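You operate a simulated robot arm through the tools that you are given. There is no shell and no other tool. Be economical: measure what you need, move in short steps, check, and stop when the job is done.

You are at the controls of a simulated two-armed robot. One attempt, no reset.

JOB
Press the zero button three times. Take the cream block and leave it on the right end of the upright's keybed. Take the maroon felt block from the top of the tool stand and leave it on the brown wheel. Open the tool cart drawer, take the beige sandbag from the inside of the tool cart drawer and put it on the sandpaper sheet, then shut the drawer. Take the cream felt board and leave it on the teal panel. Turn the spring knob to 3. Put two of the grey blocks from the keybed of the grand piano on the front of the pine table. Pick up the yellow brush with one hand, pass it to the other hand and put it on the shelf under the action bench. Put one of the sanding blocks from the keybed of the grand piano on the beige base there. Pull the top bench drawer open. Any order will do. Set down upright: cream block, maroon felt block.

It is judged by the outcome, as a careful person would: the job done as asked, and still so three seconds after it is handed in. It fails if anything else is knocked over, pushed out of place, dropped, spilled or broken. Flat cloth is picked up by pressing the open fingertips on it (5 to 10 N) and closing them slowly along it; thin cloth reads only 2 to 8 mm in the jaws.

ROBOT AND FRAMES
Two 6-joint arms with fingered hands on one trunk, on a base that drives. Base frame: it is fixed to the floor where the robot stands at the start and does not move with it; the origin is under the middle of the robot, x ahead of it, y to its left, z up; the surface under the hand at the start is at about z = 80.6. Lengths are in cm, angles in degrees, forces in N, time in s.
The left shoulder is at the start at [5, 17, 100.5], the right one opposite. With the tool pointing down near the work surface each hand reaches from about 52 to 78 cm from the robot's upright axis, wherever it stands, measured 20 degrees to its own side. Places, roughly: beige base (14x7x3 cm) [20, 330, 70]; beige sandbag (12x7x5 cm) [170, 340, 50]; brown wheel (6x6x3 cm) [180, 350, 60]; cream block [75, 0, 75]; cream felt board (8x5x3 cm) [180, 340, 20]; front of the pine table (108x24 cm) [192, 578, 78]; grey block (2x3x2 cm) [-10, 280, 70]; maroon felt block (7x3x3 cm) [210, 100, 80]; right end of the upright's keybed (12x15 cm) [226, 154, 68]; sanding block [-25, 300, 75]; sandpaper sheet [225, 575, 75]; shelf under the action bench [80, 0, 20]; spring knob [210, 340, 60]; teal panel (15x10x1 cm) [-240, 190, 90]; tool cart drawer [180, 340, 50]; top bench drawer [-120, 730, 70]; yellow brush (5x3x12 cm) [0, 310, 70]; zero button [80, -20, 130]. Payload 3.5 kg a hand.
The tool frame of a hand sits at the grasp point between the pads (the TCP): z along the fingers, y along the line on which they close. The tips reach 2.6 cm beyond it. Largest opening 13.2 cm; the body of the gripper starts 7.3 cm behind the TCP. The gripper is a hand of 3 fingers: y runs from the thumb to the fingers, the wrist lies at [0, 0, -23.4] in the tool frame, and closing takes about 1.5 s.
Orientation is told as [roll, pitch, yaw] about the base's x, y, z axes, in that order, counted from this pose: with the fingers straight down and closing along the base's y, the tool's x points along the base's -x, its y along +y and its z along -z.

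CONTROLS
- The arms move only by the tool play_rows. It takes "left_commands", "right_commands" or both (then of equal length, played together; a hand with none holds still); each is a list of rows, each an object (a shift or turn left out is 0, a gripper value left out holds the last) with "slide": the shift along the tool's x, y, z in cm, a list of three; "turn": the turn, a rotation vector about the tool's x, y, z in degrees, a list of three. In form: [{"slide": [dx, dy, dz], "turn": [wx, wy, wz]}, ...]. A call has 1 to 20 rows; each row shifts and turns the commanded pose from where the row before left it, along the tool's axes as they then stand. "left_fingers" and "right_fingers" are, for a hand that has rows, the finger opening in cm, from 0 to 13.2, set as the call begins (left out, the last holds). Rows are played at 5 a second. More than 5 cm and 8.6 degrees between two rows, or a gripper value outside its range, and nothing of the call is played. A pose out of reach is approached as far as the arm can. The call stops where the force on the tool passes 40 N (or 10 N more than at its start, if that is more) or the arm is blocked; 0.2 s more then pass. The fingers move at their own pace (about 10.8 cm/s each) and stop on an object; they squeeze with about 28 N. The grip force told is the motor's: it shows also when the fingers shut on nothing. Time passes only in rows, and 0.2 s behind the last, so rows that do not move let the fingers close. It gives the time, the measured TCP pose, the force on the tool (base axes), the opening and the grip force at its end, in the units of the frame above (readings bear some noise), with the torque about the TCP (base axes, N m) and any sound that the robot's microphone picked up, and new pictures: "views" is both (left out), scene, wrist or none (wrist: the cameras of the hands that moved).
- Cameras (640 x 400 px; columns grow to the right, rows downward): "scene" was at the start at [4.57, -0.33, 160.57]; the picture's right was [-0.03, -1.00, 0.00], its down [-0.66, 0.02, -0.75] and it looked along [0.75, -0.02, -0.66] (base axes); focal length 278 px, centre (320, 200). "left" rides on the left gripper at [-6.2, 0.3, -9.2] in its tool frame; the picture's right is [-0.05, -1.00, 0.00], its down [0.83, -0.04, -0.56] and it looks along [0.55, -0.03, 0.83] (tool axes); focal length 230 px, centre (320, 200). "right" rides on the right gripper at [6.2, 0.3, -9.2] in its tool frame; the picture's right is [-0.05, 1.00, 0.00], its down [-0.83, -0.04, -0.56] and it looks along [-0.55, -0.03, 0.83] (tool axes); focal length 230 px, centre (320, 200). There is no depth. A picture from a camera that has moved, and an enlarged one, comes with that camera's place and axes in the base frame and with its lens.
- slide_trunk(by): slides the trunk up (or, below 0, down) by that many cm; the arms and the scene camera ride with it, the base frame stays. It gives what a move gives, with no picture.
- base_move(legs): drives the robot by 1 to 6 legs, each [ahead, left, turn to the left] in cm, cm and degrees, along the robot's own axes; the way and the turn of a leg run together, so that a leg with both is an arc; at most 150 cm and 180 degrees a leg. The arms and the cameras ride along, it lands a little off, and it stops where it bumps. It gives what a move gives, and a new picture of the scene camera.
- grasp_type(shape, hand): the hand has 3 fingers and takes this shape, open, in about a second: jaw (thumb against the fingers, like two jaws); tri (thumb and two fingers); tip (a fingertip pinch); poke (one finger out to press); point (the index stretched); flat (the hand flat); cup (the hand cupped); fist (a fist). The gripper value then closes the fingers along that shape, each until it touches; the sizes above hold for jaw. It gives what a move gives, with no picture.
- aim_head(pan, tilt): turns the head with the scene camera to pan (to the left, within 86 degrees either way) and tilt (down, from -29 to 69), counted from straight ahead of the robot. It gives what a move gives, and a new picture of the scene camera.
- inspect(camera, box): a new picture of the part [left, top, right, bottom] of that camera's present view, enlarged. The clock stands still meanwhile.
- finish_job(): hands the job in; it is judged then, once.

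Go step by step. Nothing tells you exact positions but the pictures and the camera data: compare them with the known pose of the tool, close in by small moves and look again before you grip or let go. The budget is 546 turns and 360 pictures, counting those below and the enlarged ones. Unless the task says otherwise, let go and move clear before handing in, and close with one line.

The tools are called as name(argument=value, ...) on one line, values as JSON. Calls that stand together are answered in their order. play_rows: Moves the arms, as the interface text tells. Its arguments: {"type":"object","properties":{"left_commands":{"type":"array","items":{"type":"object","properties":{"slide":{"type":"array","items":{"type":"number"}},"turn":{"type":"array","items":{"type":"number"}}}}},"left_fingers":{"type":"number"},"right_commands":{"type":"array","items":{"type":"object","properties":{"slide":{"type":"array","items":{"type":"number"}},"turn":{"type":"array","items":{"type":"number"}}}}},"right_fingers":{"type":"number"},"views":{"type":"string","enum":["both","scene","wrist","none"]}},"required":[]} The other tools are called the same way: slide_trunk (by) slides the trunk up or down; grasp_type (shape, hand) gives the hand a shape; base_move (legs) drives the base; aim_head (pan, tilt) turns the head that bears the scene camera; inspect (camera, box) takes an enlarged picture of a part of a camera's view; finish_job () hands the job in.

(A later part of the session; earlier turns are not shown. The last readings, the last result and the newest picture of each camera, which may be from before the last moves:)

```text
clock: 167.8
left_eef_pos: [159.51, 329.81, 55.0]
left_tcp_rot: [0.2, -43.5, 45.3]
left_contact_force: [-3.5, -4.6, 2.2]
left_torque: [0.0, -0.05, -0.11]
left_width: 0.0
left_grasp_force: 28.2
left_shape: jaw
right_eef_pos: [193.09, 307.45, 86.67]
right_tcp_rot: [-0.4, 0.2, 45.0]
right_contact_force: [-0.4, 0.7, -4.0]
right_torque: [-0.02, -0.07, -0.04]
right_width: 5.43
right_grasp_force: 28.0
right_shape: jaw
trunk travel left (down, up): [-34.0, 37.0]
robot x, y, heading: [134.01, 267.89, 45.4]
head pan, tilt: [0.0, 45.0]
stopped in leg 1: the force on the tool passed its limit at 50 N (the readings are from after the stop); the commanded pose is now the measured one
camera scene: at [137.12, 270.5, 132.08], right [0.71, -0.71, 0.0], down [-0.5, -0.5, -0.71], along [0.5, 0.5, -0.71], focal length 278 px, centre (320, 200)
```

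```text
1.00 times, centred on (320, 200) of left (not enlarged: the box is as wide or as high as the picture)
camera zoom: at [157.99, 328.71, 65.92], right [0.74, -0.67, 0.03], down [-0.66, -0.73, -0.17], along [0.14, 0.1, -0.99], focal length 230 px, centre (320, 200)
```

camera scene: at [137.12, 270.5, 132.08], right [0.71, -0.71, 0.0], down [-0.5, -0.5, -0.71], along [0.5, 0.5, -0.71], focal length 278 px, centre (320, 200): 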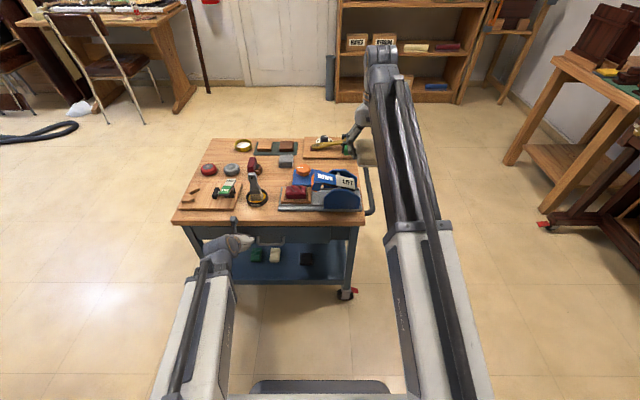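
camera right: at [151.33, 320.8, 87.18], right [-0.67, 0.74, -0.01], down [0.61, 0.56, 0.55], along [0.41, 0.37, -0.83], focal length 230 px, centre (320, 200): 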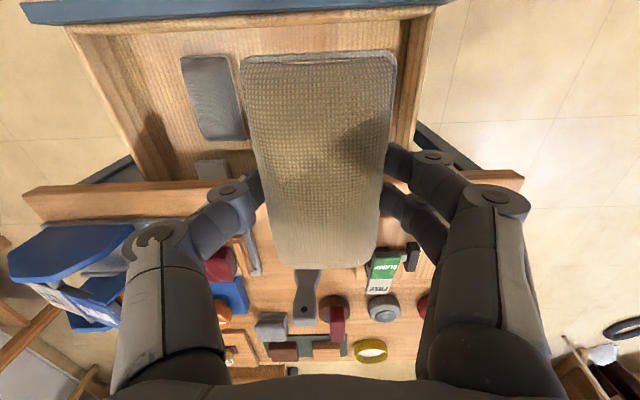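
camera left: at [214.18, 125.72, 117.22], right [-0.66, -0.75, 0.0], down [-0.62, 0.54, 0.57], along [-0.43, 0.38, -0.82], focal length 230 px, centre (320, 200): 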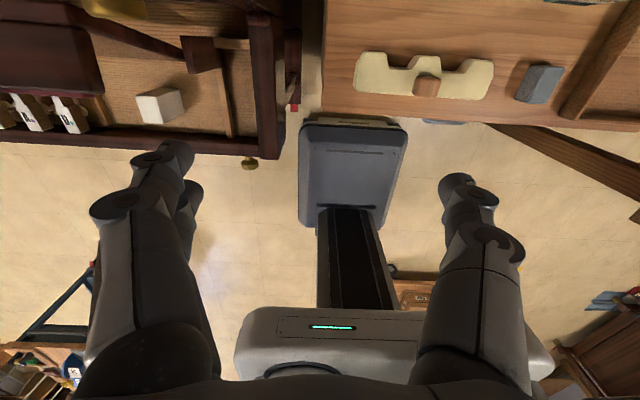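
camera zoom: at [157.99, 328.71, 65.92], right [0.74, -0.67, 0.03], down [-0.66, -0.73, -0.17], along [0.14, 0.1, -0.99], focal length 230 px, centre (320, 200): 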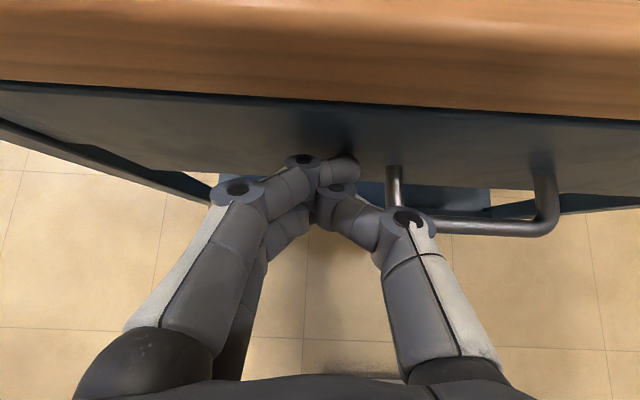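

The drawer is shut. Now I'll withdraw, restore the left hand to tool-down, and raise the trunk.

base_move(legs=[[-28, 0, 0]])

slide_trunk(by=16)

play_rows(left_commands=[{"slide": [-2, 0, -2], "turn": [0, 7.5, 0]}, {"slide": [-2, 0, -3], "turn": [0, 7.5, 0]}, {"slide": [-2, 0, -3], "turn": [0, 7.5, 0]}, {"slide": [-2, 0, -3], "turn": [0, 7.5, 0]}, {"slide": [-1, 0, -3], "turn": [0, 7.5, 0]}, {"slide": [0, 0, -3], "turn": [0, 7, 0]}], left_fingers=5, views="none")

base_move(legs=[[0, -90, 0], [130, 0, 0], [0, 0, 90]])

```text
clock: 169.8
left_eef_pos: [139.39, 309.84, 54.96]
left_tcp_rot: [0.2, -43.6, 45.2]
left_contact_force: [-0.2, 0.7, -1.1]
left_torque: [0.03, 0.04, 0.0]
left_width: 0.0
left_grasp_force: 27.2
left_shape: jaw
right_eef_pos: [172.97, 287.5, 86.63]
right_tcp_rot: [-0.4, 0.2, 45.1]
right_contact_force: [0.8, 0.1, -3.9]
right_torque: [0.0, -0.01, -0.01]
right_width: 5.4
right_grasp_force: 27.6
right_shape: jaw
trunk travel left (down, up): [-34.0, 37.0]
robot x, y, heading: [114.02, 247.77, 44.9]
head pan, tilt: [0.0, 45.0]
camera scene: at [117.12, 250.49, 132.07], right [0.71, -0.71, 0.0], down [-0.5, -0.5, -0.71], along [0.5, 0.5, -0.71], focal length 278 px, centre (320, 200)
```

scene: 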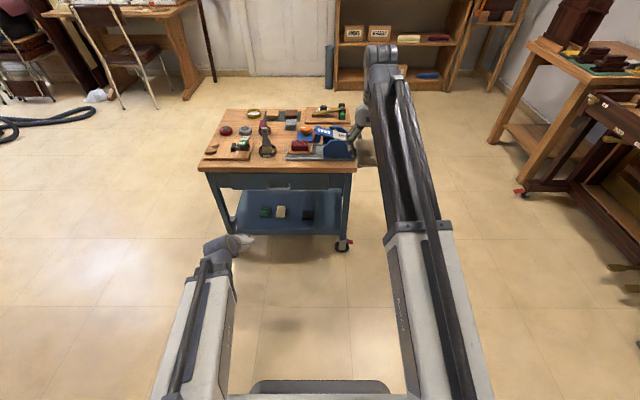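

```text
clock: 171.7
left_eef_pos: [139.4, 309.87, 70.86]
left_tcp_rot: [0.2, -43.6, 45.2]
left_contact_force: [0.1, -0.2, 0.0]
left_torque: [-0.01, 0.04, -0.01]
left_width: 0.0
left_grasp_force: 28.2
left_shape: jaw
right_eef_pos: [173.02, 287.47, 102.71]
right_tcp_rot: [-0.4, 0.2, 45.0]
right_contact_force: [0.4, -0.9, -3.7]
right_torque: [0.01, -0.01, -0.03]
right_width: 5.43
right_grasp_force: 27.9
right_shape: jaw
trunk travel left (down, up): [-50.0, 21.0]
robot x, y, heading: [113.9, 247.39, 44.8]
head pan, tilt: [0.0, 45.0]
```

```text
clock: 173.1
left_eef_pos: [140.17, 310.45, 90.69]
left_tcp_rot: [0.3, 1.3, 45.4]
left_contact_force: [0.3, -0.2, 0.9]
left_torque: [0.02, 0.02, 0.0]
left_width: 4.95
left_grasp_force: 0.1
left_shape: jaw
right_eef_pos: [173.0, 287.36, 102.66]
right_tcp_rot: [-0.4, 0.2, 45.0]
right_contact_force: [0.6, 0.5, -3.3]
right_torque: [-0.04, 0.0, -0.02]
right_width: 5.41
right_grasp_force: 27.8
right_shape: jaw
trunk travel left (down, up): [-50.0, 21.0]
robot x, y, heading: [113.86, 247.75, 44.9]
head pan, tilt: [0.0, 45.0]
```

```text
clock: 187.8
left_eef_pos: [208.21, 302.7, 90.63]
left_tcp_rot: [0.2, 0.9, 134.1]
left_contact_force: [0.0, -0.2, 0.3]
left_torque: [0.01, -0.01, 0.0]
left_width: 4.97
left_grasp_force: 0.1
left_shape: jaw
right_eef_pos: [232.1, 335.15, 102.73]
right_tcp_rot: [-0.4, 0.3, 133.8]
right_contact_force: [0.2, 0.2, -3.4]
right_torque: [0.04, 0.01, -0.02]
right_width: 5.43
right_grasp_force: 28.1
right_shape: jaw
trunk travel left (down, up): [-50.0, 21.0]
robot x, y, heading: [270.54, 275.3, 133.9]
head pan, tilt: [0.0, 45.0]
camera scene: at [267.79, 278.15, 148.07], right [0.72, 0.69, 0.0], down [0.49, -0.51, -0.71], along [-0.49, 0.51, -0.71], focal length 278 px, centre (320, 200)
```

scene: 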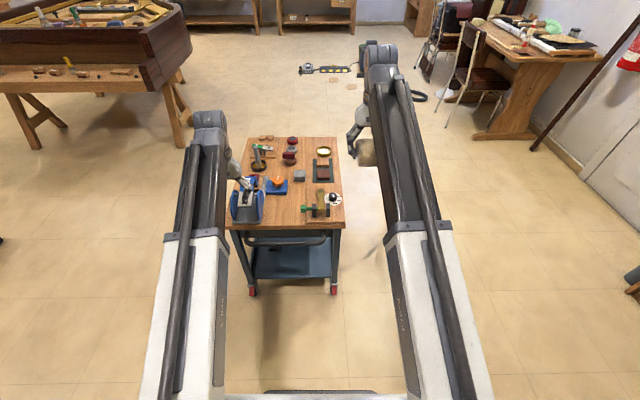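

I'm on the cart's handle side. Zooming on the dial.

inspect(camera="scene", box=[280, 150, 370, 240])

```text
4.44 times, centred on (325, 195) of scene
camera zoom: at [267.79, 278.15, 148.07], right [0.72, 0.69, 0.0], down [0.49, -0.51, -0.71], along [-0.49, 0.51, -0.71], focal length 1234 px, centre (298, 222)
```

zoom: 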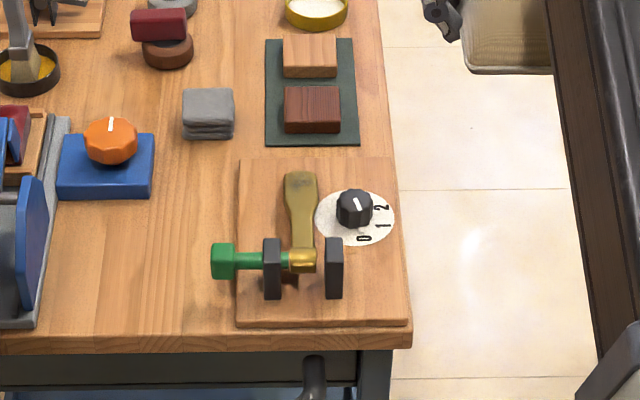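

Dial reads 0,1,2 (and 3 at the top). I'll move closer with the left hand above it to see the pointer.

base_move(legs=[[0, -28, 1], [22, 0, 0]])

inspect(camera="left", box=[0, 0, 640, 400])

aim_head(pan=15, tilt=55)

```text
clock: 191.0
left_eef_pos: [212.34, 336.74, 90.57]
left_tcp_rot: [0.2, 1.0, 135.2]
left_contact_force: [-0.3, -0.3, 0.3]
left_torque: [0.02, 0.01, -0.04]
left_width: 4.97
left_grasp_force: 0.0
left_shape: jaw
right_eef_pos: [235.56, 369.68, 102.6]
right_tcp_rot: [-0.4, 0.2, 134.8]
right_contact_force: [0.2, -0.1, -3.8]
right_torque: [0.0, 0.01, 0.02]
right_width: 5.39
right_grasp_force: 28.7
right_shape: jaw
trunk travel left (down, up): [-50.0, 21.0]
robot x, y, heading: [275.08, 310.8, 134.7]
head pan, tilt: [0.0, 45.0]
camera scene: at [272.32, 313.32, 148.07], right [0.71, 0.7, 0.0], down [0.5, -0.5, -0.71], along [-0.5, 0.5, -0.71], focal length 278 px, centre (320, 200)
```

scene: 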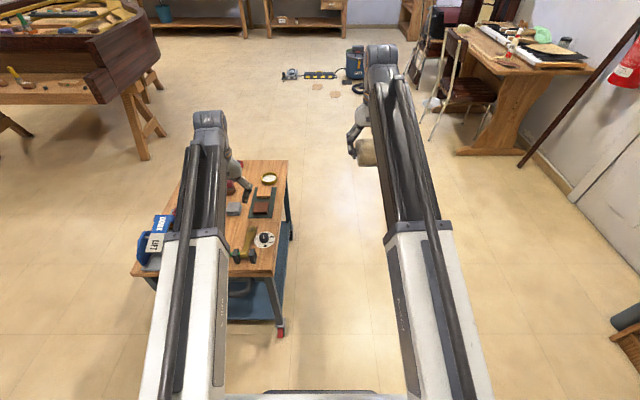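

```text
1.00 times, centred on (320, 200) of left (not enlarged: the box is as wide or as high as the picture)
camera zoom: at [207.79, 341.04, 99.79], right [0.67, 0.74, 0.0], down [0.61, -0.55, 0.57], along [0.42, -0.38, -0.82], focal length 230 px, centre (320, 200)
```

zoom: 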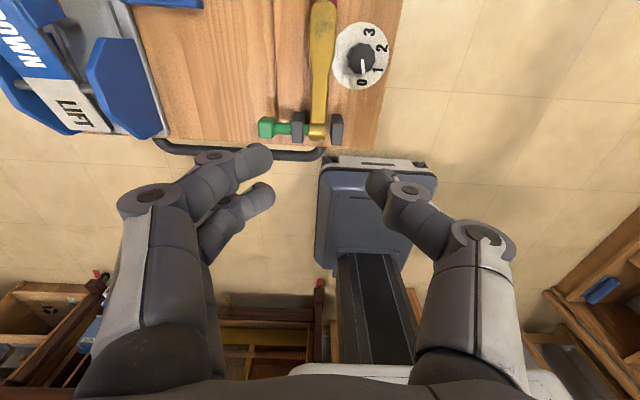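

```text
clock: 191.8
left_eef_pos: [212.29, 336.87, 90.62]
left_tcp_rot: [0.2, 1.1, 135.1]
left_contact_force: [0.3, 0.2, -0.1]
left_torque: [-0.01, 0.03, 0.02]
left_width: 4.96
left_grasp_force: 0.0
left_shape: jaw
right_eef_pos: [235.7, 369.71, 102.63]
right_tcp_rot: [-0.4, 0.2, 134.9]
right_contact_force: [0.7, 0.6, -4.1]
right_torque: [-0.01, 0.01, 0.01]
right_width: 5.38
right_grasp_force: 28.1
right_shape: jaw
trunk travel left (down, up): [-50.0, 21.0]
robot x, y, heading: [274.66, 310.5, 134.9]
head pan, tilt: [15.0, 55.0]
camera scene: at [271.85, 311.16, 146.73], right [0.5, 0.86, 0.0], down [0.71, -0.41, -0.57], along [-0.5, 0.29, -0.82], focal length 278 px, centre (320, 200)
```

scene: 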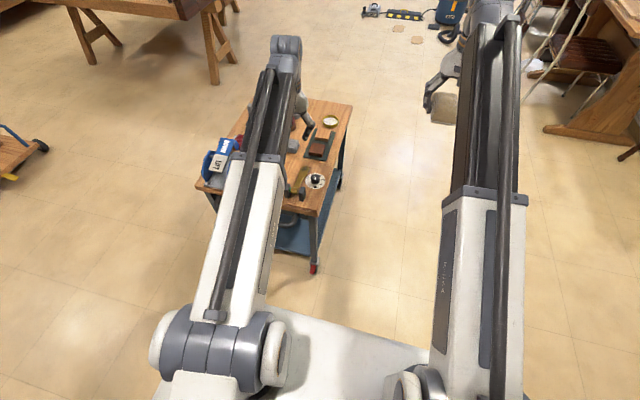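

inspect(camera="left", box=[300, 0, 420, 110])

```text
3.64 times, centred on (360, 55) of left
camera zoom: at [207.81, 341.02, 99.81], right [0.67, 0.74, 0.0], down [0.61, -0.55, 0.57], along [0.42, -0.38, -0.82], focal length 837 px, centre (174, 727)
```

zoom: 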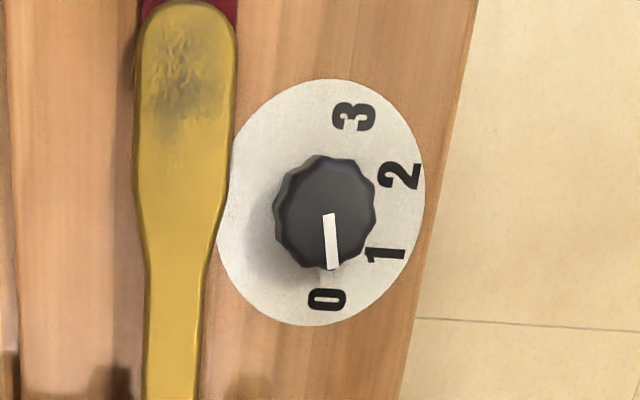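

The pointer is at 0; 3 lies about 154° counter-clockwise. I'll position above the knob with the jaw turned 90° so the fingers stay clear of the brass lever.

play_rows(left_commands=[{"slide": [-2.4, -2.4, 0], "turn": [0, 0, 8]}, {"turn": [0, 0, 8]}, {"turn": [0, 0, 8]}, {"turn": [0, 0, 8]}, {"turn": [0, 0, 8]}, {"turn": [0, 0, 8]}, {"turn": [0, 0, 8]}, {"turn": [0, 0, 8]}, {"turn": [0, 0, 8]}, {"turn": [0, 0, 8]}, {"turn": [0, 0, 8]}, {"turn": [0, 0, 8]}, {"turn": [0, 0, 8]}, {"turn": [0, 0, 6]}], left_fingers=6, views="wrist")

```text
clock: 194.8
left_eef_pos: [212.31, 340.25, 90.61]
left_tcp_rot: [-1.0, -0.3, 25.0]
left_contact_force: [-0.2, -0.8, 0.7]
left_torque: [0.01, -0.03, 0.02]
left_width: 5.94
left_grasp_force: 0.0
left_shape: jaw
right_eef_pos: [235.52, 369.63, 102.64]
right_tcp_rot: [-0.4, 0.3, 134.9]
right_contact_force: [0.2, -0.4, -3.5]
right_torque: [0.07, 0.0, 0.02]
right_width: 5.41
right_grasp_force: 27.7
right_shape: jaw
trunk travel left (down, up): [-50.0, 21.0]
robot x, y, heading: [275.1, 310.67, 134.9]
head pan, tilt: [15.0, 55.0]
camera left: at [217.85, 343.2, 99.86], right [0.47, -0.88, 0.02], down [-0.74, -0.38, 0.55], along [-0.48, -0.27, -0.83], focal length 230 px, centre (320, 200)
```

left: 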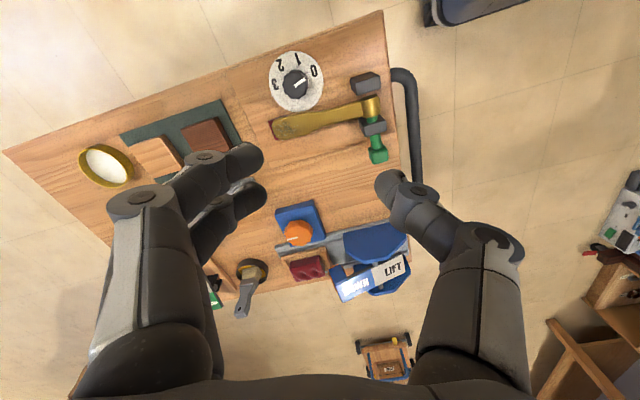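

Moving over the dial and descending part way.

play_rows(left_commands=[{"slide": [-2.1, 2.9, 0]}, {"slide": [0, 0, 4.5]}, {"slide": [0, 0, 4.5]}, {"slide": [0, 0, 4.5]}], views="wrist")

inspect(camera="left", box=[240, 80, 400, 220])

```text
clock: 195.8
left_eef_pos: [213.32, 343.57, 77.1]
left_tcp_rot: [-1.0, -0.2, 25.2]
left_contact_force: [-0.1, -0.1, -1.0]
left_torque: [-0.02, -0.02, 0.02]
left_width: 5.95
left_grasp_force: 0.0
left_shape: jaw
right_eef_pos: [235.63, 369.61, 102.65]
right_tcp_rot: [-0.4, 0.2, 134.9]
right_contact_force: [-0.6, 0.7, -3.3]
right_torque: [0.01, -0.02, -0.01]
right_width: 5.39
right_grasp_force: 27.9
right_shape: jaw
trunk travel left (down, up): [-50.0, 21.0]
robot x, y, heading: [275.06, 310.22, 134.8]
head pan, tilt: [15.0, 55.0]
camera left: at [218.7, 346.56, 86.32], right [0.47, -0.88, 0.02], down [-0.74, -0.38, 0.55], along [-0.48, -0.27, -0.83], focal length 230 px, centre (320, 200)
```

left: 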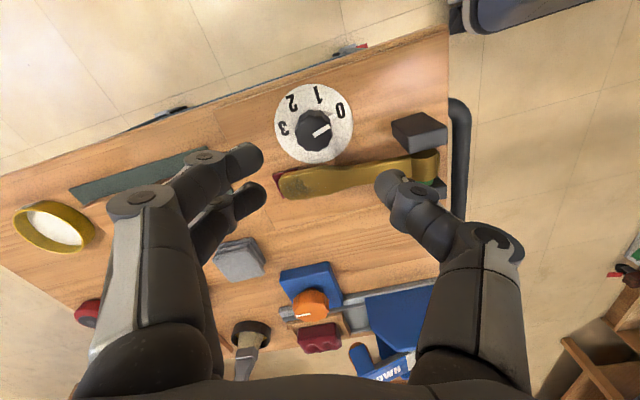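

```text
2.86 times, centred on (320, 150) of left
camera zoom: at [218.7, 346.56, 86.32], right [0.47, -0.88, 0.02], down [-0.74, -0.38, 0.55], along [-0.48, -0.27, -0.83], focal length 657 px, centre (320, 343)
```

zoom: 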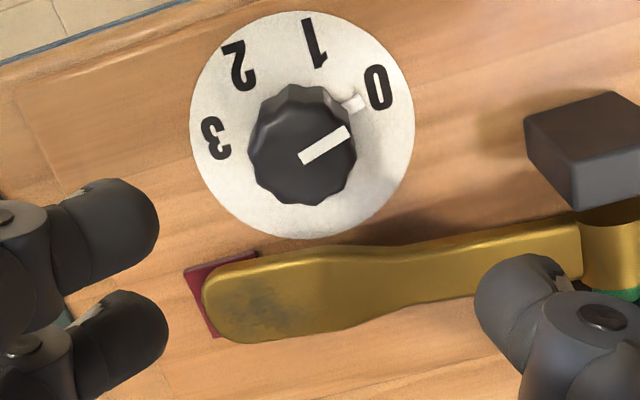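

The dial is right below. I'll try turning the wrist further so each grip allows a longer sweep away from the lever.

play_rows(left_commands=[{"slide": [0, 0.6, 0], "turn": [0, 0, 8]}, {"turn": [0, 0, 8]}, {"turn": [0, 0, 8]}, {"turn": [0, 0, 8]}], views="none")

play_rows(left_commands=[{"slide": [0, 0, 4]}, {"slide": [0, 0, 2]}], views="wrist")

```text
clock: 196.8
left_eef_pos: [213.0, 344.11, 76.9]
left_tcp_rot: [-0.8, -0.7, -6.9]
left_contact_force: [0.9, 0.3, 0.2]
left_torque: [0.02, -0.01, 0.01]
left_width: 5.97
left_grasp_force: 0.1
left_shape: jaw
right_eef_pos: [235.63, 369.65, 102.8]
right_tcp_rot: [-0.4, 0.2, 134.8]
right_contact_force: [0.1, -0.6, -3.6]
right_torque: [0.03, 0.0, 0.0]
right_width: 5.38
right_grasp_force: 27.8
right_shape: jaw
trunk travel left (down, up): [-50.0, 21.0]
robot x, y, heading: [275.19, 310.46, 134.9]
head pan, tilt: [15.0, 55.0]
```

```text
clock: 197.4
left_eef_pos: [212.87, 343.92, 71.06]
left_tcp_rot: [-0.8, -0.6, -6.9]
left_contact_force: [0.2, -0.2, -0.3]
left_torque: [0.01, -0.02, 0.03]
left_width: 5.93
left_grasp_force: 0.0
left_shape: jaw
right_eef_pos: [235.52, 369.66, 102.7]
right_tcp_rot: [-0.4, 0.2, 134.8]
right_contact_force: [0.5, -0.7, -3.5]
right_torque: [-0.02, -0.01, 0.0]
right_width: 5.38
right_grasp_force: 27.8
right_shape: jaw
trunk travel left (down, up): [-50.0, 21.0]
robot x, y, heading: [275.07, 310.26, 134.8]
head pan, tilt: [15.0, 55.0]
camera left: at [219.13, 343.67, 80.41], right [-0.07, -1.0, 0.01], down [-0.84, 0.06, 0.55], along [-0.54, 0.03, -0.84], focal length 230 px, centre (320, 200)
```

left: 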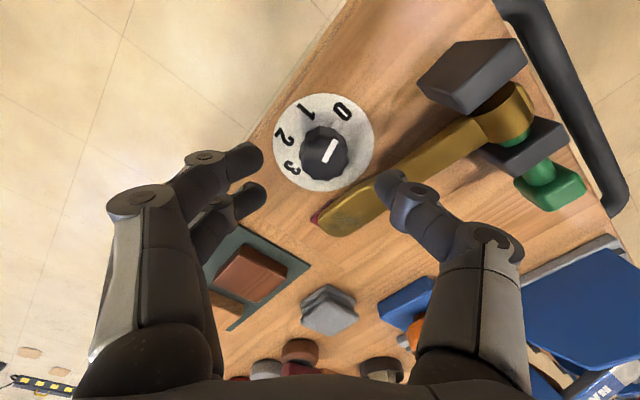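

Aligning finer, backing the rotation off 12°, narrowing the jaw, and descending onto the knob.

play_rows(left_commands=[{"slide": [-0.3, -0.25, 0], "turn": [0, 0, -6]}, {"turn": [0, 0, -6]}, {}, {"slide": [0, 0, 1.2]}, {"slide": [0, 0, 1]}], left_fingers=4.8, views="wrist")

inspect(camera="left", box=[240, 90, 440, 230])

```text
clock: 198.6
left_eef_pos: [213.13, 343.64, 68.82]
left_tcp_rot: [-0.9, -0.6, 5.3]
left_contact_force: [0.3, 0.2, 0.9]
left_torque: [0.02, -0.01, 0.02]
left_width: 4.89
left_grasp_force: 0.0
left_shape: jaw
right_eef_pos: [235.57, 369.6, 102.62]
right_tcp_rot: [-0.3, 0.2, 134.8]
right_contact_force: [0.6, -0.4, -3.4]
right_torque: [0.01, -0.01, -0.03]
right_width: 5.4
right_grasp_force: 27.9
right_shape: jaw
trunk travel left (down, up): [-50.0, 21.0]
robot x, y, heading: [275.11, 310.61, 134.8]
head pan, tilt: [15.0, 55.0]
camera left: at [219.39, 344.67, 78.23], right [0.14, -0.99, 0.02], down [-0.83, -0.11, 0.55], along [-0.54, -0.09, -0.84], focal length 230 px, centre (320, 200)
```

left: 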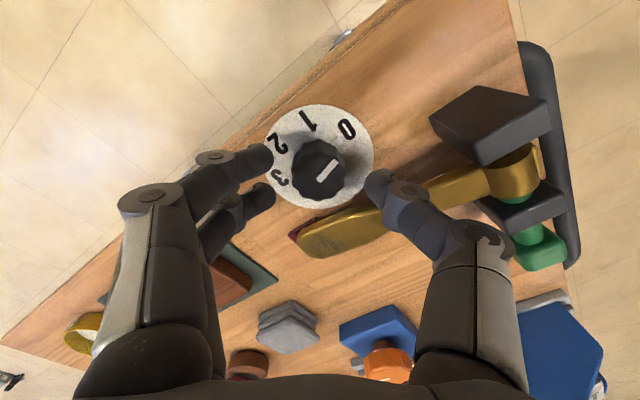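

```text
2.86 times, centred on (340, 160) of left
camera zoom: at [219.39, 344.67, 78.23], right [0.14, -0.99, 0.02], down [-0.83, -0.11, 0.55], along [-0.54, -0.09, -0.84], focal length 657 px, centre (263, 314)
```

zoom: 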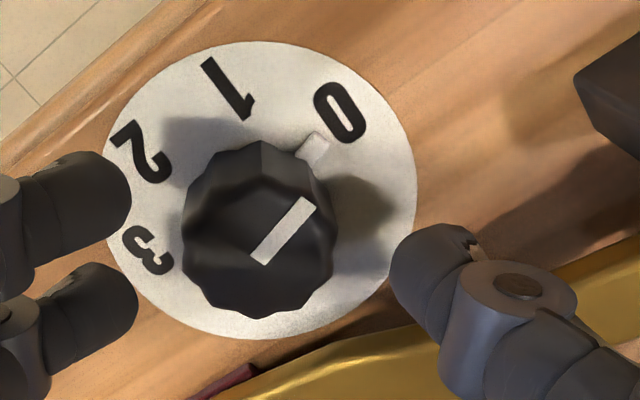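

play_rows(left_commands=[{"slide": [-0.2, 0, 0.5]}, {"slide": [0, 0, 0.4]}, {"slide": [0, 0, 0.3]}], views="none")

play_rows(left_commands=[{}, {}, {}, {}, {}], left_fingers=0, views="wrist")

```text
clock: 199.4
left_eef_pos: [213.48, 343.65, 67.61]
left_tcp_rot: [-0.8, -0.7, 5.1]
left_contact_force: [0.7, 0.0, -0.1]
left_torque: [-0.01, 0.06, -0.02]
left_width: 4.85
left_grasp_force: 0.0
left_shape: jaw
right_eef_pos: [235.62, 369.57, 102.79]
right_tcp_rot: [-0.4, 0.3, 134.9]
right_contact_force: [0.1, 0.4, -4.5]
right_torque: [0.01, -0.03, 0.0]
right_width: 5.39
right_grasp_force: 27.6
right_shape: jaw
trunk travel left (down, up): [-50.0, 21.0]
robot x, y, heading: [275.18, 310.3, 135.0]
head pan, tilt: [15.0, 55.0]
```

```text
clock: 200.6
left_eef_pos: [213.59, 343.7, 67.86]
left_tcp_rot: [-0.8, -0.5, 5.2]
left_contact_force: [4.1, -3.9, 16.8]
left_torque: [0.03, 0.03, 0.03]
left_width: 1.18
left_grasp_force: 28.4
left_shape: jaw
right_eef_pos: [235.72, 369.52, 102.63]
right_tcp_rot: [-0.4, 0.2, 134.7]
right_contact_force: [0.0, 0.7, -3.1]
right_torque: [-0.02, 0.03, 0.02]
right_width: 5.39
right_grasp_force: 27.9
right_shape: jaw
trunk travel left (down, up): [-50.0, 21.0]
robot x, y, heading: [275.0, 310.44, 134.8]
head pan, tilt: [15.0, 55.0]
camera left: at [219.69, 344.62, 77.2], right [0.14, -0.99, 0.01], down [-0.83, -0.11, 0.55], along [-0.54, -0.09, -0.84], focal length 230 px, centre (320, 200)
```

left: 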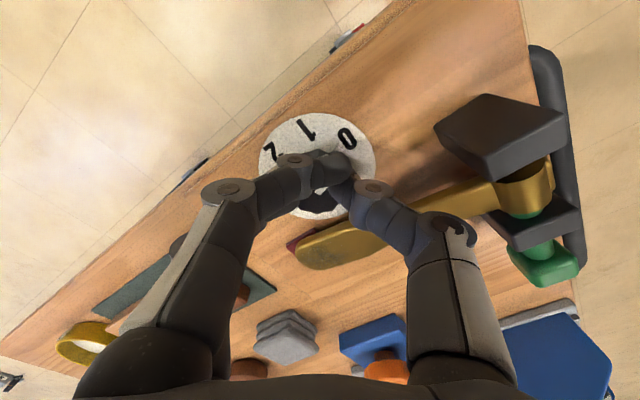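

The fingers closed over the knob's top; it sits lower. Opening and descending further.

play_rows(left_commands=[{}, {}, {}], left_fingers=5, views="none")

play_rows(left_commands=[{"slide": [0, 0, 0.4]}, {"slide": [0, 0, 0.4]}, {"slide": [0, 0, 0.3]}, {"slide": [0, 0, 0.3]}], views="wrist")

inspect(camera="left", box=[240, 90, 440, 230])

```text
clock: 201.4
left_eef_pos: [213.46, 343.76, 67.52]
left_tcp_rot: [-0.9, -0.5, 5.3]
left_contact_force: [0.5, 0.8, 1.0]
left_torque: [0.0, -0.01, 0.0]
left_width: 4.98
left_grasp_force: 0.0
left_shape: jaw
right_eef_pos: [235.57, 369.63, 102.76]
right_tcp_rot: [-0.4, 0.3, 134.8]
right_contact_force: [0.6, 0.7, -3.7]
right_torque: [0.0, 0.03, 0.01]
right_width: 5.4
right_grasp_force: 28.3
right_shape: jaw
trunk travel left (down, up): [-50.0, 21.0]
robot x, y, heading: [275.01, 310.12, 134.8]
head pan, tilt: [15.0, 55.0]
```

```text
clock: 202.4
left_eef_pos: [213.36, 343.74, 66.17]
left_tcp_rot: [-0.9, -0.5, 5.1]
left_contact_force: [0.0, 0.0, 0.1]
left_torque: [-0.01, 0.01, -0.01]
left_width: 4.95
left_grasp_force: 0.0
left_shape: jaw
right_eef_pos: [235.53, 369.51, 102.62]
right_tcp_rot: [-0.4, 0.2, 134.8]
right_contact_force: [-0.2, -0.1, -3.2]
right_torque: [0.0, -0.01, -0.01]
right_width: 5.41
right_grasp_force: 28.7
right_shape: jaw
trunk travel left (down, up): [-50.0, 21.0]
robot x, y, heading: [274.95, 310.29, 135.1]
head pan, tilt: [15.0, 55.0]
camera left: at [219.62, 344.62, 75.59], right [0.14, -0.99, 0.02], down [-0.83, -0.11, 0.55], along [-0.54, -0.09, -0.84], focal length 230 px, centre (320, 200)
```

left: 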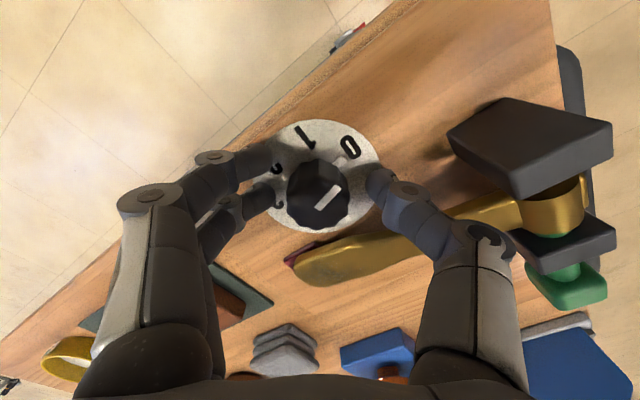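

```text
2.86 times, centred on (340, 160) of left
camera zoom: at [219.62, 344.62, 75.59], right [0.14, -0.99, 0.02], down [-0.83, -0.11, 0.55], along [-0.54, -0.09, -0.84], focal length 657 px, centre (263, 314)
```

zoom: 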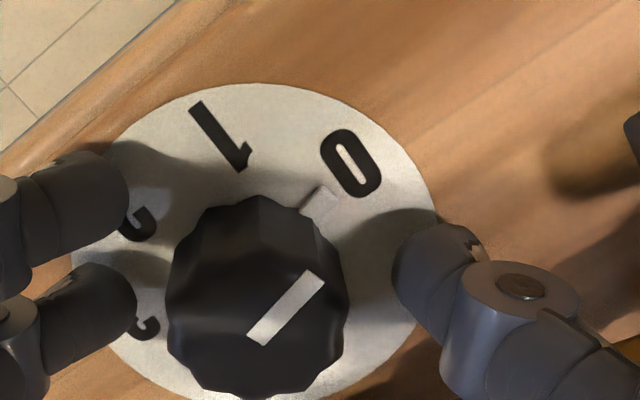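

play_rows(left_commands=[{"slide": [0.35, 0, 0]}, {"slide": [0, 0, 0.2]}], views="none")

play_rows(left_commands=[{}, {}, {}, {}, {}], left_fingers=0, views="wrist")

```text
clock: 203.0
left_eef_pos: [213.17, 343.62, 66.07]
left_tcp_rot: [-0.9, -0.5, 5.2]
left_contact_force: [-0.3, -0.3, -0.4]
left_torque: [0.01, -0.01, 0.03]
left_width: 4.98
left_grasp_force: 0.1
left_shape: jaw
right_eef_pos: [235.54, 369.65, 102.68]
right_tcp_rot: [-0.3, 0.2, 134.8]
right_contact_force: [0.6, -0.7, -3.2]
right_torque: [0.01, 0.05, -0.03]
right_width: 5.39
right_grasp_force: 28.0
right_shape: jaw
trunk travel left (down, up): [-50.0, 21.0]
robot x, y, heading: [274.9, 310.42, 134.7]
head pan, tilt: [15.0, 55.0]
```

```text
clock: 204.2
left_eef_pos: [213.15, 343.67, 66.04]
left_tcp_rot: [-0.9, -0.5, 5.2]
left_contact_force: [3.4, 0.7, -2.7]
left_torque: [0.02, -0.05, 0.01]
left_width: 2.27
left_grasp_force: 28.3
left_shape: jaw
right_eef_pos: [235.47, 369.66, 102.63]
right_tcp_rot: [-0.4, 0.2, 134.9]
right_contact_force: [-0.2, -0.5, -3.1]
right_torque: [-0.02, 0.01, -0.01]
right_width: 5.37
right_grasp_force: 28.0
right_shape: jaw
trunk travel left (down, up): [-50.0, 21.0]
robot x, y, heading: [274.9, 310.58, 135.1]
head pan, tilt: [15.0, 55.0]
camera left: at [219.29, 344.59, 75.37], right [0.14, -0.99, 0.02], down [-0.83, -0.11, 0.55], along [-0.54, -0.09, -0.84], focal length 230 px, centre (320, 200)
```

left: 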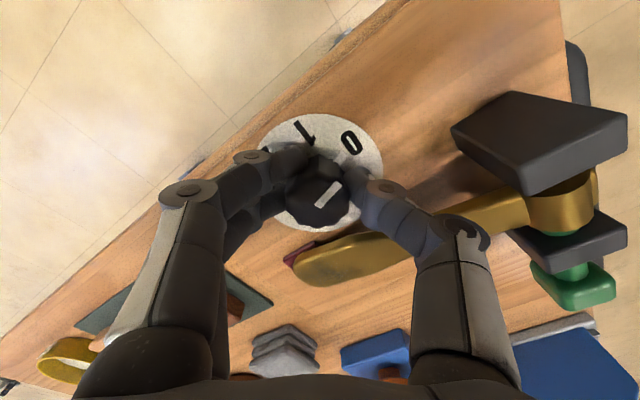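

Gripped (2.3 cm). Turning counter-clockwise 48°.

play_rows(left_commands=[{"turn": [0, 0, -6]}, {"turn": [0, 0, -6]}, {"turn": [0, 0, -6]}, {"turn": [0, 0, -6]}, {"turn": [0, 0, -6]}, {"turn": [0, 0, -6]}, {"turn": [0, 0, -6]}, {"turn": [0, 0, -6]}], views="wrist")

```text
clock: 206.0
left_eef_pos: [213.09, 343.96, 66.15]
left_tcp_rot: [-0.9, 0.3, 53.3]
left_contact_force: [1.9, 23.0, -1.8]
left_torque: [0.52, 0.04, -0.14]
left_width: 2.2
left_grasp_force: 27.7
left_shape: jaw
right_eef_pos: [235.56, 369.74, 102.66]
right_tcp_rot: [-0.3, 0.2, 134.8]
right_contact_force: [-0.3, -0.5, -3.6]
right_torque: [0.0, -0.01, 0.01]
right_width: 5.41
right_grasp_force: 27.9
right_shape: jaw
trunk travel left (down, up): [-50.0, 21.0]
robot x, y, heading: [275.2, 310.35, 135.0]
head pan, tilt: [15.0, 55.0]
camera left: at [216.65, 349.05, 75.29], right [0.83, -0.56, 0.02], down [-0.47, -0.68, 0.56], along [-0.3, -0.47, -0.83], focal length 230 px, centre (320, 200)
```

left: 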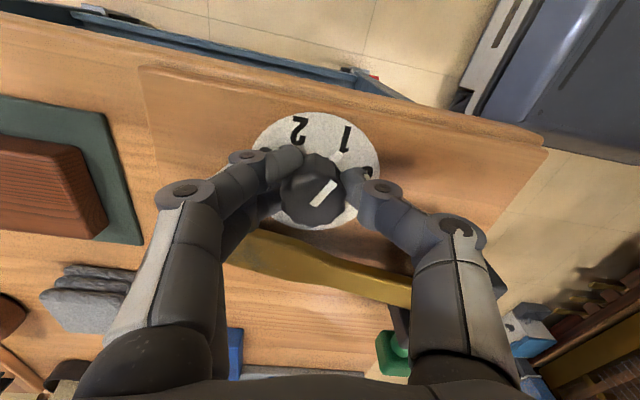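

The knob followed, but a side force suggests the fingers press the lever. Opening and rising to check.

play_rows(left_commands=[{}, {}, {}], left_fingers=5, views="none")

play_rows(left_commands=[{"slide": [0, 0, -2]}, {"slide": [0, 0, -3]}], views="none")

inspect(camera="left", box=[220, 70, 420, 230])

```text
clock: 206.8
left_eef_pos: [213.11, 343.44, 65.99]
left_tcp_rot: [-1.1, 0.4, 53.3]
left_contact_force: [-0.4, -0.6, -0.6]
left_torque: [0.03, 0.02, -0.02]
left_width: 4.97
left_grasp_force: 0.1
left_shape: jaw
right_eef_pos: [235.57, 369.59, 102.63]
right_tcp_rot: [-0.4, 0.2, 134.7]
right_contact_force: [0.2, -0.8, -3.4]
right_torque: [0.03, 0.01, -0.02]
right_width: 5.4
right_grasp_force: 27.9
right_shape: jaw
trunk travel left (down, up): [-50.0, 21.0]
robot x, y, heading: [275.23, 310.4, 134.6]
head pan, tilt: [15.0, 55.0]
```

```text
clock: 207.4
left_eef_pos: [213.02, 343.66, 71.0]
left_tcp_rot: [-1.1, 0.2, 53.0]
left_contact_force: [-0.8, -0.1, -1.4]
left_torque: [0.02, 0.01, 0.0]
left_width: 4.96
left_grasp_force: 0.1
left_shape: jaw
right_eef_pos: [235.65, 369.74, 102.64]
right_tcp_rot: [-0.4, 0.2, 134.7]
right_contact_force: [0.4, 0.0, -3.0]
right_torque: [0.01, 0.03, 0.04]
right_width: 5.39
right_grasp_force: 28.0
right_shape: jaw
trunk travel left (down, up): [-50.0, 21.0]
robot x, y, heading: [274.72, 310.73, 134.6]
head pan, tilt: [15.0, 55.0]
```

```text
2.50 times, centred on (320, 150) of left
camera zoom: at [216.56, 348.85, 80.3], right [0.83, -0.56, 0.02], down [-0.47, -0.68, 0.56], along [-0.3, -0.47, -0.83], focal length 575 px, centre (320, 325)
```

zoom: 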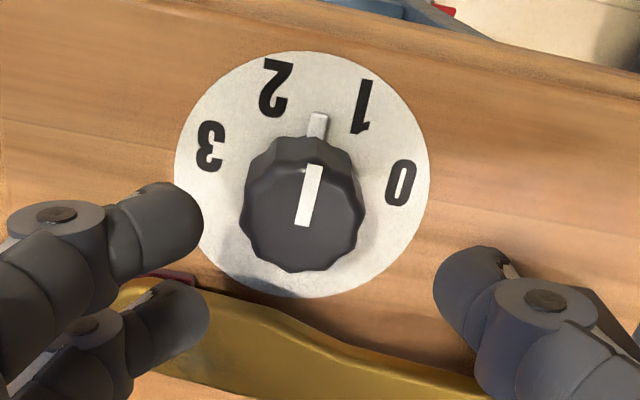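

The pointer is now about halfway between 1 and 2; roughly 89° remain. I'll recentre, rotate back and regrip.

play_rows(left_commands=[{"slide": [0.25, 0.45, 0]}, {"turn": [0, 0, 8]}, {"turn": [0, 0, 8]}, {"turn": [0, 0, 8]}, {"turn": [0, 0, 8]}, {"turn": [0, 0, 8]}, {"turn": [0, 0, 8]}, {"turn": [0, 0, 8]}, {"slide": [0, 0, 2]}, {"slide": [0, 0, 1.5]}], views="none")

inspect(camera="left", box=[220, 90, 420, 230])

```text
clock: 209.6
left_eef_pos: [212.64, 343.75, 67.52]
left_tcp_rot: [-0.8, -0.7, -2.9]
left_contact_force: [0.5, 0.6, -0.2]
left_torque: [0.03, 0.02, 0.02]
left_width: 4.95
left_grasp_force: 0.0
left_shape: jaw
right_eef_pos: [235.46, 369.63, 102.64]
right_tcp_rot: [-0.4, 0.2, 134.8]
right_contact_force: [-0.2, 0.2, -3.4]
right_torque: [0.0, -0.02, -0.02]
right_width: 5.4
right_grasp_force: 27.6
right_shape: jaw
trunk travel left (down, up): [-50.0, 21.0]
robot x, y, heading: [274.98, 310.35, 134.7]
head pan, tilt: [15.0, 55.0]
```

```text
2.86 times, centred on (320, 160) of left
camera zoom: at [218.8, 343.86, 76.91], right [0.0, -1.0, 0.01], down [-0.84, 0.01, 0.55], along [-0.55, -0.01, -0.84], focal length 657 px, centre (320, 314)
```

zoom: 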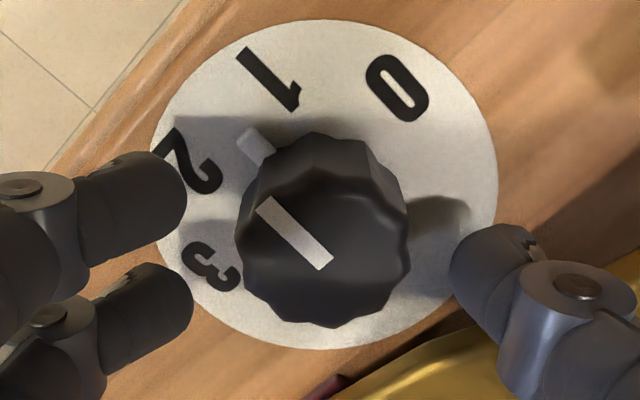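

play_rows(left_commands=[{"slide": [0, 0, 0.8]}, {"slide": [0, 0, 0.65]}], views="none")

play_rows(left_commands=[{}, {}, {}, {}, {}], left_fingers=0, views="none")

play_rows(left_commands=[{"turn": [0, 0, -6]}, {"turn": [0, 0, -6]}, {"turn": [0, 0, -6]}, {"turn": [0, 0, -6]}, {"turn": [0, 0, -6]}, {"turn": [0, 0, -6]}, {"turn": [0, 0, -6]}], views="wrist")

```text
clock: 210.2
left_eef_pos: [212.68, 343.74, 66.08]
left_tcp_rot: [-0.7, -0.7, -3.0]
left_contact_force: [2.3, 1.2, 3.5]
left_torque: [-0.13, 0.04, 0.1]
left_width: 4.88
left_grasp_force: 0.0
left_shape: jaw
right_eef_pos: [235.51, 369.6, 102.7]
right_tcp_rot: [-0.4, 0.2, 134.7]
right_contact_force: [0.0, -0.3, -4.7]
right_torque: [0.01, 0.01, -0.01]
right_width: 5.39
right_grasp_force: 27.5
right_shape: jaw
trunk travel left (down, up): [-50.0, 21.0]
robot x, y, heading: [275.27, 310.79, 134.7]
head pan, tilt: [15.0, 55.0]
```

```text
clock: 211.4
left_eef_pos: [212.77, 343.71, 66.07]
left_tcp_rot: [-0.8, -0.7, -2.8]
left_contact_force: [0.0, 8.3, -1.4]
left_torque: [0.29, -0.03, -0.04]
left_width: 2.51
left_grasp_force: 27.9
left_shape: jaw
right_eef_pos: [235.6, 369.64, 102.62]
right_tcp_rot: [-0.5, 0.2, 134.8]
right_contact_force: [-1.0, -0.2, -2.9]
right_torque: [0.03, 0.0, 0.03]
right_width: 5.4
right_grasp_force: 28.1
right_shape: jaw
trunk travel left (down, up): [-50.0, 21.0]
robot x, y, heading: [275.03, 310.42, 134.8]
head pan, tilt: [15.0, 55.0]
```

```text
clock: 213.0
left_eef_pos: [212.54, 343.67, 66.05]
left_tcp_rot: [-1.0, 0.1, 39.3]
left_contact_force: [-6.0, 11.4, 3.1]
left_torque: [0.34, 0.17, 0.0]
left_width: 2.5
left_grasp_force: 28.0
left_shape: jaw
right_eef_pos: [235.62, 369.72, 102.7]
right_tcp_rot: [-0.4, 0.1, 134.7]
right_contact_force: [-0.7, -0.3, -3.6]
right_torque: [0.01, 0.0, -0.02]
right_width: 5.41
right_grasp_force: 27.4
right_shape: jaw
trunk travel left (down, up): [-50.0, 21.0]
robot x, y, heading: [275.37, 311.26, 134.7]
head pan, tilt: [15.0, 55.0]
camera left: at [217.2, 347.97, 75.37], right [0.67, -0.74, 0.02], down [-0.62, -0.55, 0.56], along [-0.4, -0.39, -0.83], focal length 230 px, centre (320, 200)
```

left: 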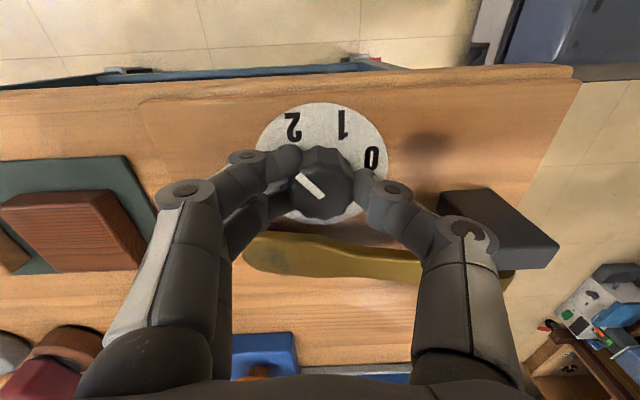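

play_rows(left_commands=[{}, {}, {}], left_fingers=5, views="none")

play_rows(left_commands=[{"slide": [0, 0, -2]}, {"slide": [0, 0, -3]}], views="none")

inspect(camera="left", box=[220, 70, 420, 230])

```text
clock: 213.8
left_eef_pos: [212.62, 343.68, 65.96]
left_tcp_rot: [-1.1, 0.0, 39.2]
left_contact_force: [-0.6, -0.2, 0.1]
left_torque: [-0.01, -0.01, 0.0]
left_width: 4.93
left_grasp_force: 0.1
left_shape: jaw
right_eef_pos: [235.56, 369.6, 102.72]
right_tcp_rot: [-0.4, 0.2, 134.8]
right_contact_force: [0.7, 0.1, -3.5]
right_torque: [0.03, 0.02, 0.01]
right_width: 5.38
right_grasp_force: 28.7
right_shape: jaw
trunk travel left (down, up): [-50.0, 21.0]
robot x, y, heading: [274.84, 310.47, 134.8]
head pan, tilt: [15.0, 55.0]
```

```text
clock: 214.4
left_eef_pos: [212.59, 343.68, 71.07]
left_tcp_rot: [-1.1, 0.0, 39.1]
left_contact_force: [-0.2, 0.3, -0.3]
left_torque: [0.0, -0.02, -0.04]
left_width: 4.94
left_grasp_force: 0.1
left_shape: jaw
right_eef_pos: [235.69, 369.56, 102.61]
right_tcp_rot: [-0.4, 0.1, 134.8]
right_contact_force: [-0.9, -0.3, -3.2]
right_torque: [0.0, -0.05, 0.0]
right_width: 5.41
right_grasp_force: 28.2
right_shape: jaw
trunk travel left (down, up): [-50.0, 21.0]
robot x, y, heading: [274.97, 310.65, 134.9]
head pan, tilt: [15.0, 55.0]
```

```text
2.50 times, centred on (320, 150) of left
camera zoom: at [217.24, 347.97, 80.37], right [0.67, -0.74, 0.02], down [-0.62, -0.55, 0.56], along [-0.4, -0.38, -0.83], focal length 575 px, centre (320, 325)
```

zoom: 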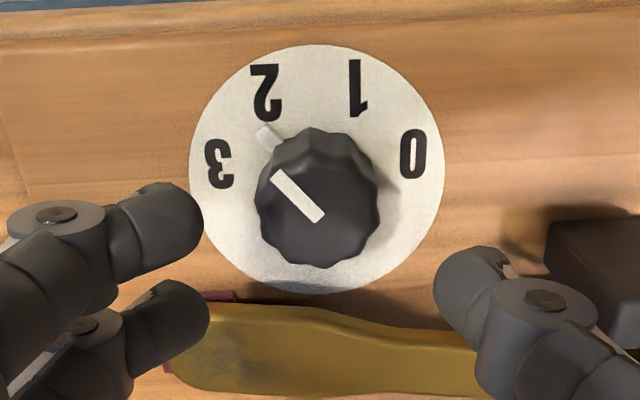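

Now at about 2.4. About 30° left; regripping for a smaller turn.

play_rows(left_commands=[{"turn": [0, 0, 8]}, {"turn": [0, 0, 8]}, {"turn": [0, 0, 8]}, {"turn": [0, 0, 8]}, {"slide": [0, 0, 2.5]}, {"slide": [0, 0, 1.5]}, {"slide": [0, 0, 1.0]}], views="none")

play_rows(left_commands=[{}, {}, {}, {}, {}], left_fingers=0, views="none")

play_rows(left_commands=[{"turn": [0, 0, -6]}, {"turn": [0, 0, -6]}, {"turn": [0, 0, -6]}, {"turn": [0, 0, -4]}, {}], views="none")

play_rows(left_commands=[{}, {}, {}, {"slide": [0, 0, -2]}, {"slide": [0, 0, -3]}], left_fingers=5, views="none")

inspect(camera="left", box=[220, 70, 420, 230])

```text
clock: 216.0
left_eef_pos: [212.65, 343.75, 65.94]
left_tcp_rot: [-0.9, -0.5, 7.1]
left_contact_force: [1.0, 0.7, 0.2]
left_torque: [0.01, -0.01, 0.04]
left_width: 4.95
left_grasp_force: 0.0
left_shape: jaw
right_eef_pos: [235.49, 369.52, 102.7]
right_tcp_rot: [-0.4, 0.1, 134.8]
right_contact_force: [-0.6, 0.5, -2.8]
right_torque: [0.02, -0.02, -0.01]
right_width: 5.38
right_grasp_force: 27.8
right_shape: jaw
trunk travel left (down, up): [-50.0, 21.0]
robot x, y, heading: [275.04, 310.51, 134.9]
head pan, tilt: [15.0, 55.0]
```

```text
clock: 217.2
left_eef_pos: [212.67, 343.69, 65.95]
left_tcp_rot: [-0.9, -0.5, 7.1]
left_contact_force: [-0.1, 0.4, -2.7]
left_torque: [0.03, 0.0, -0.03]
left_width: 2.45
left_grasp_force: 28.4
left_shape: jaw
right_eef_pos: [235.53, 369.63, 102.64]
right_tcp_rot: [-0.4, 0.2, 134.8]
right_contact_force: [0.1, 0.0, -3.1]
right_torque: [0.04, 0.01, 0.02]
right_width: 5.37
right_grasp_force: 27.8
right_shape: jaw
trunk travel left (down, up): [-50.0, 21.0]
robot x, y, heading: [274.91, 310.42, 134.7]
head pan, tilt: [15.0, 55.0]
```

```text
clock: 218.4
left_eef_pos: [212.67, 343.67, 66.07]
left_tcp_rot: [-0.9, 0.0, 29.2]
left_contact_force: [-2.9, 1.3, -3.0]
left_torque: [0.08, 0.05, -0.02]
left_width: 2.4
left_grasp_force: 27.8
left_shape: jaw
right_eef_pos: [235.51, 369.68, 102.64]
right_tcp_rot: [-0.3, 0.2, 134.8]
right_contact_force: [0.4, 0.6, -3.1]
right_torque: [0.01, -0.02, -0.01]
right_width: 5.39
right_grasp_force: 28.2
right_shape: jaw
trunk travel left (down, up): [-50.0, 21.0]
robot x, y, heading: [275.05, 310.38, 134.7]
head pan, tilt: [15.0, 55.0]
```

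```text
clock: 219.6
left_eef_pos: [212.43, 343.87, 71.08]
left_tcp_rot: [-1.1, -0.2, 29.1]
left_contact_force: [0.3, -0.6, -0.3]
left_torque: [-0.01, -0.04, -0.01]
left_width: 4.96
left_grasp_force: 0.0
left_shape: jaw
right_eef_pos: [235.52, 369.53, 102.68]
right_tcp_rot: [-0.5, 0.2, 134.8]
right_contact_force: [-0.7, 0.1, -3.4]
right_torque: [0.01, 0.0, 0.02]
right_width: 5.4
right_grasp_force: 28.0
right_shape: jaw
trunk travel left (down, up): [-50.0, 21.0]
robot x, y, heading: [275.16, 310.63, 134.9]
head pan, tilt: [15.0, 55.0]
```

```text
2.50 times, centred on (320, 150) of left
camera zoom: at [217.87, 347.19, 80.37], right [0.53, -0.85, 0.02], down [-0.71, -0.43, 0.55], along [-0.46, -0.31, -0.83], focal length 575 px, centre (320, 325)
```

zoom: 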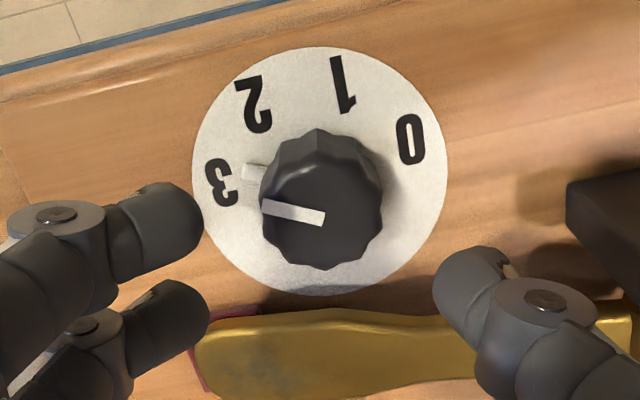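

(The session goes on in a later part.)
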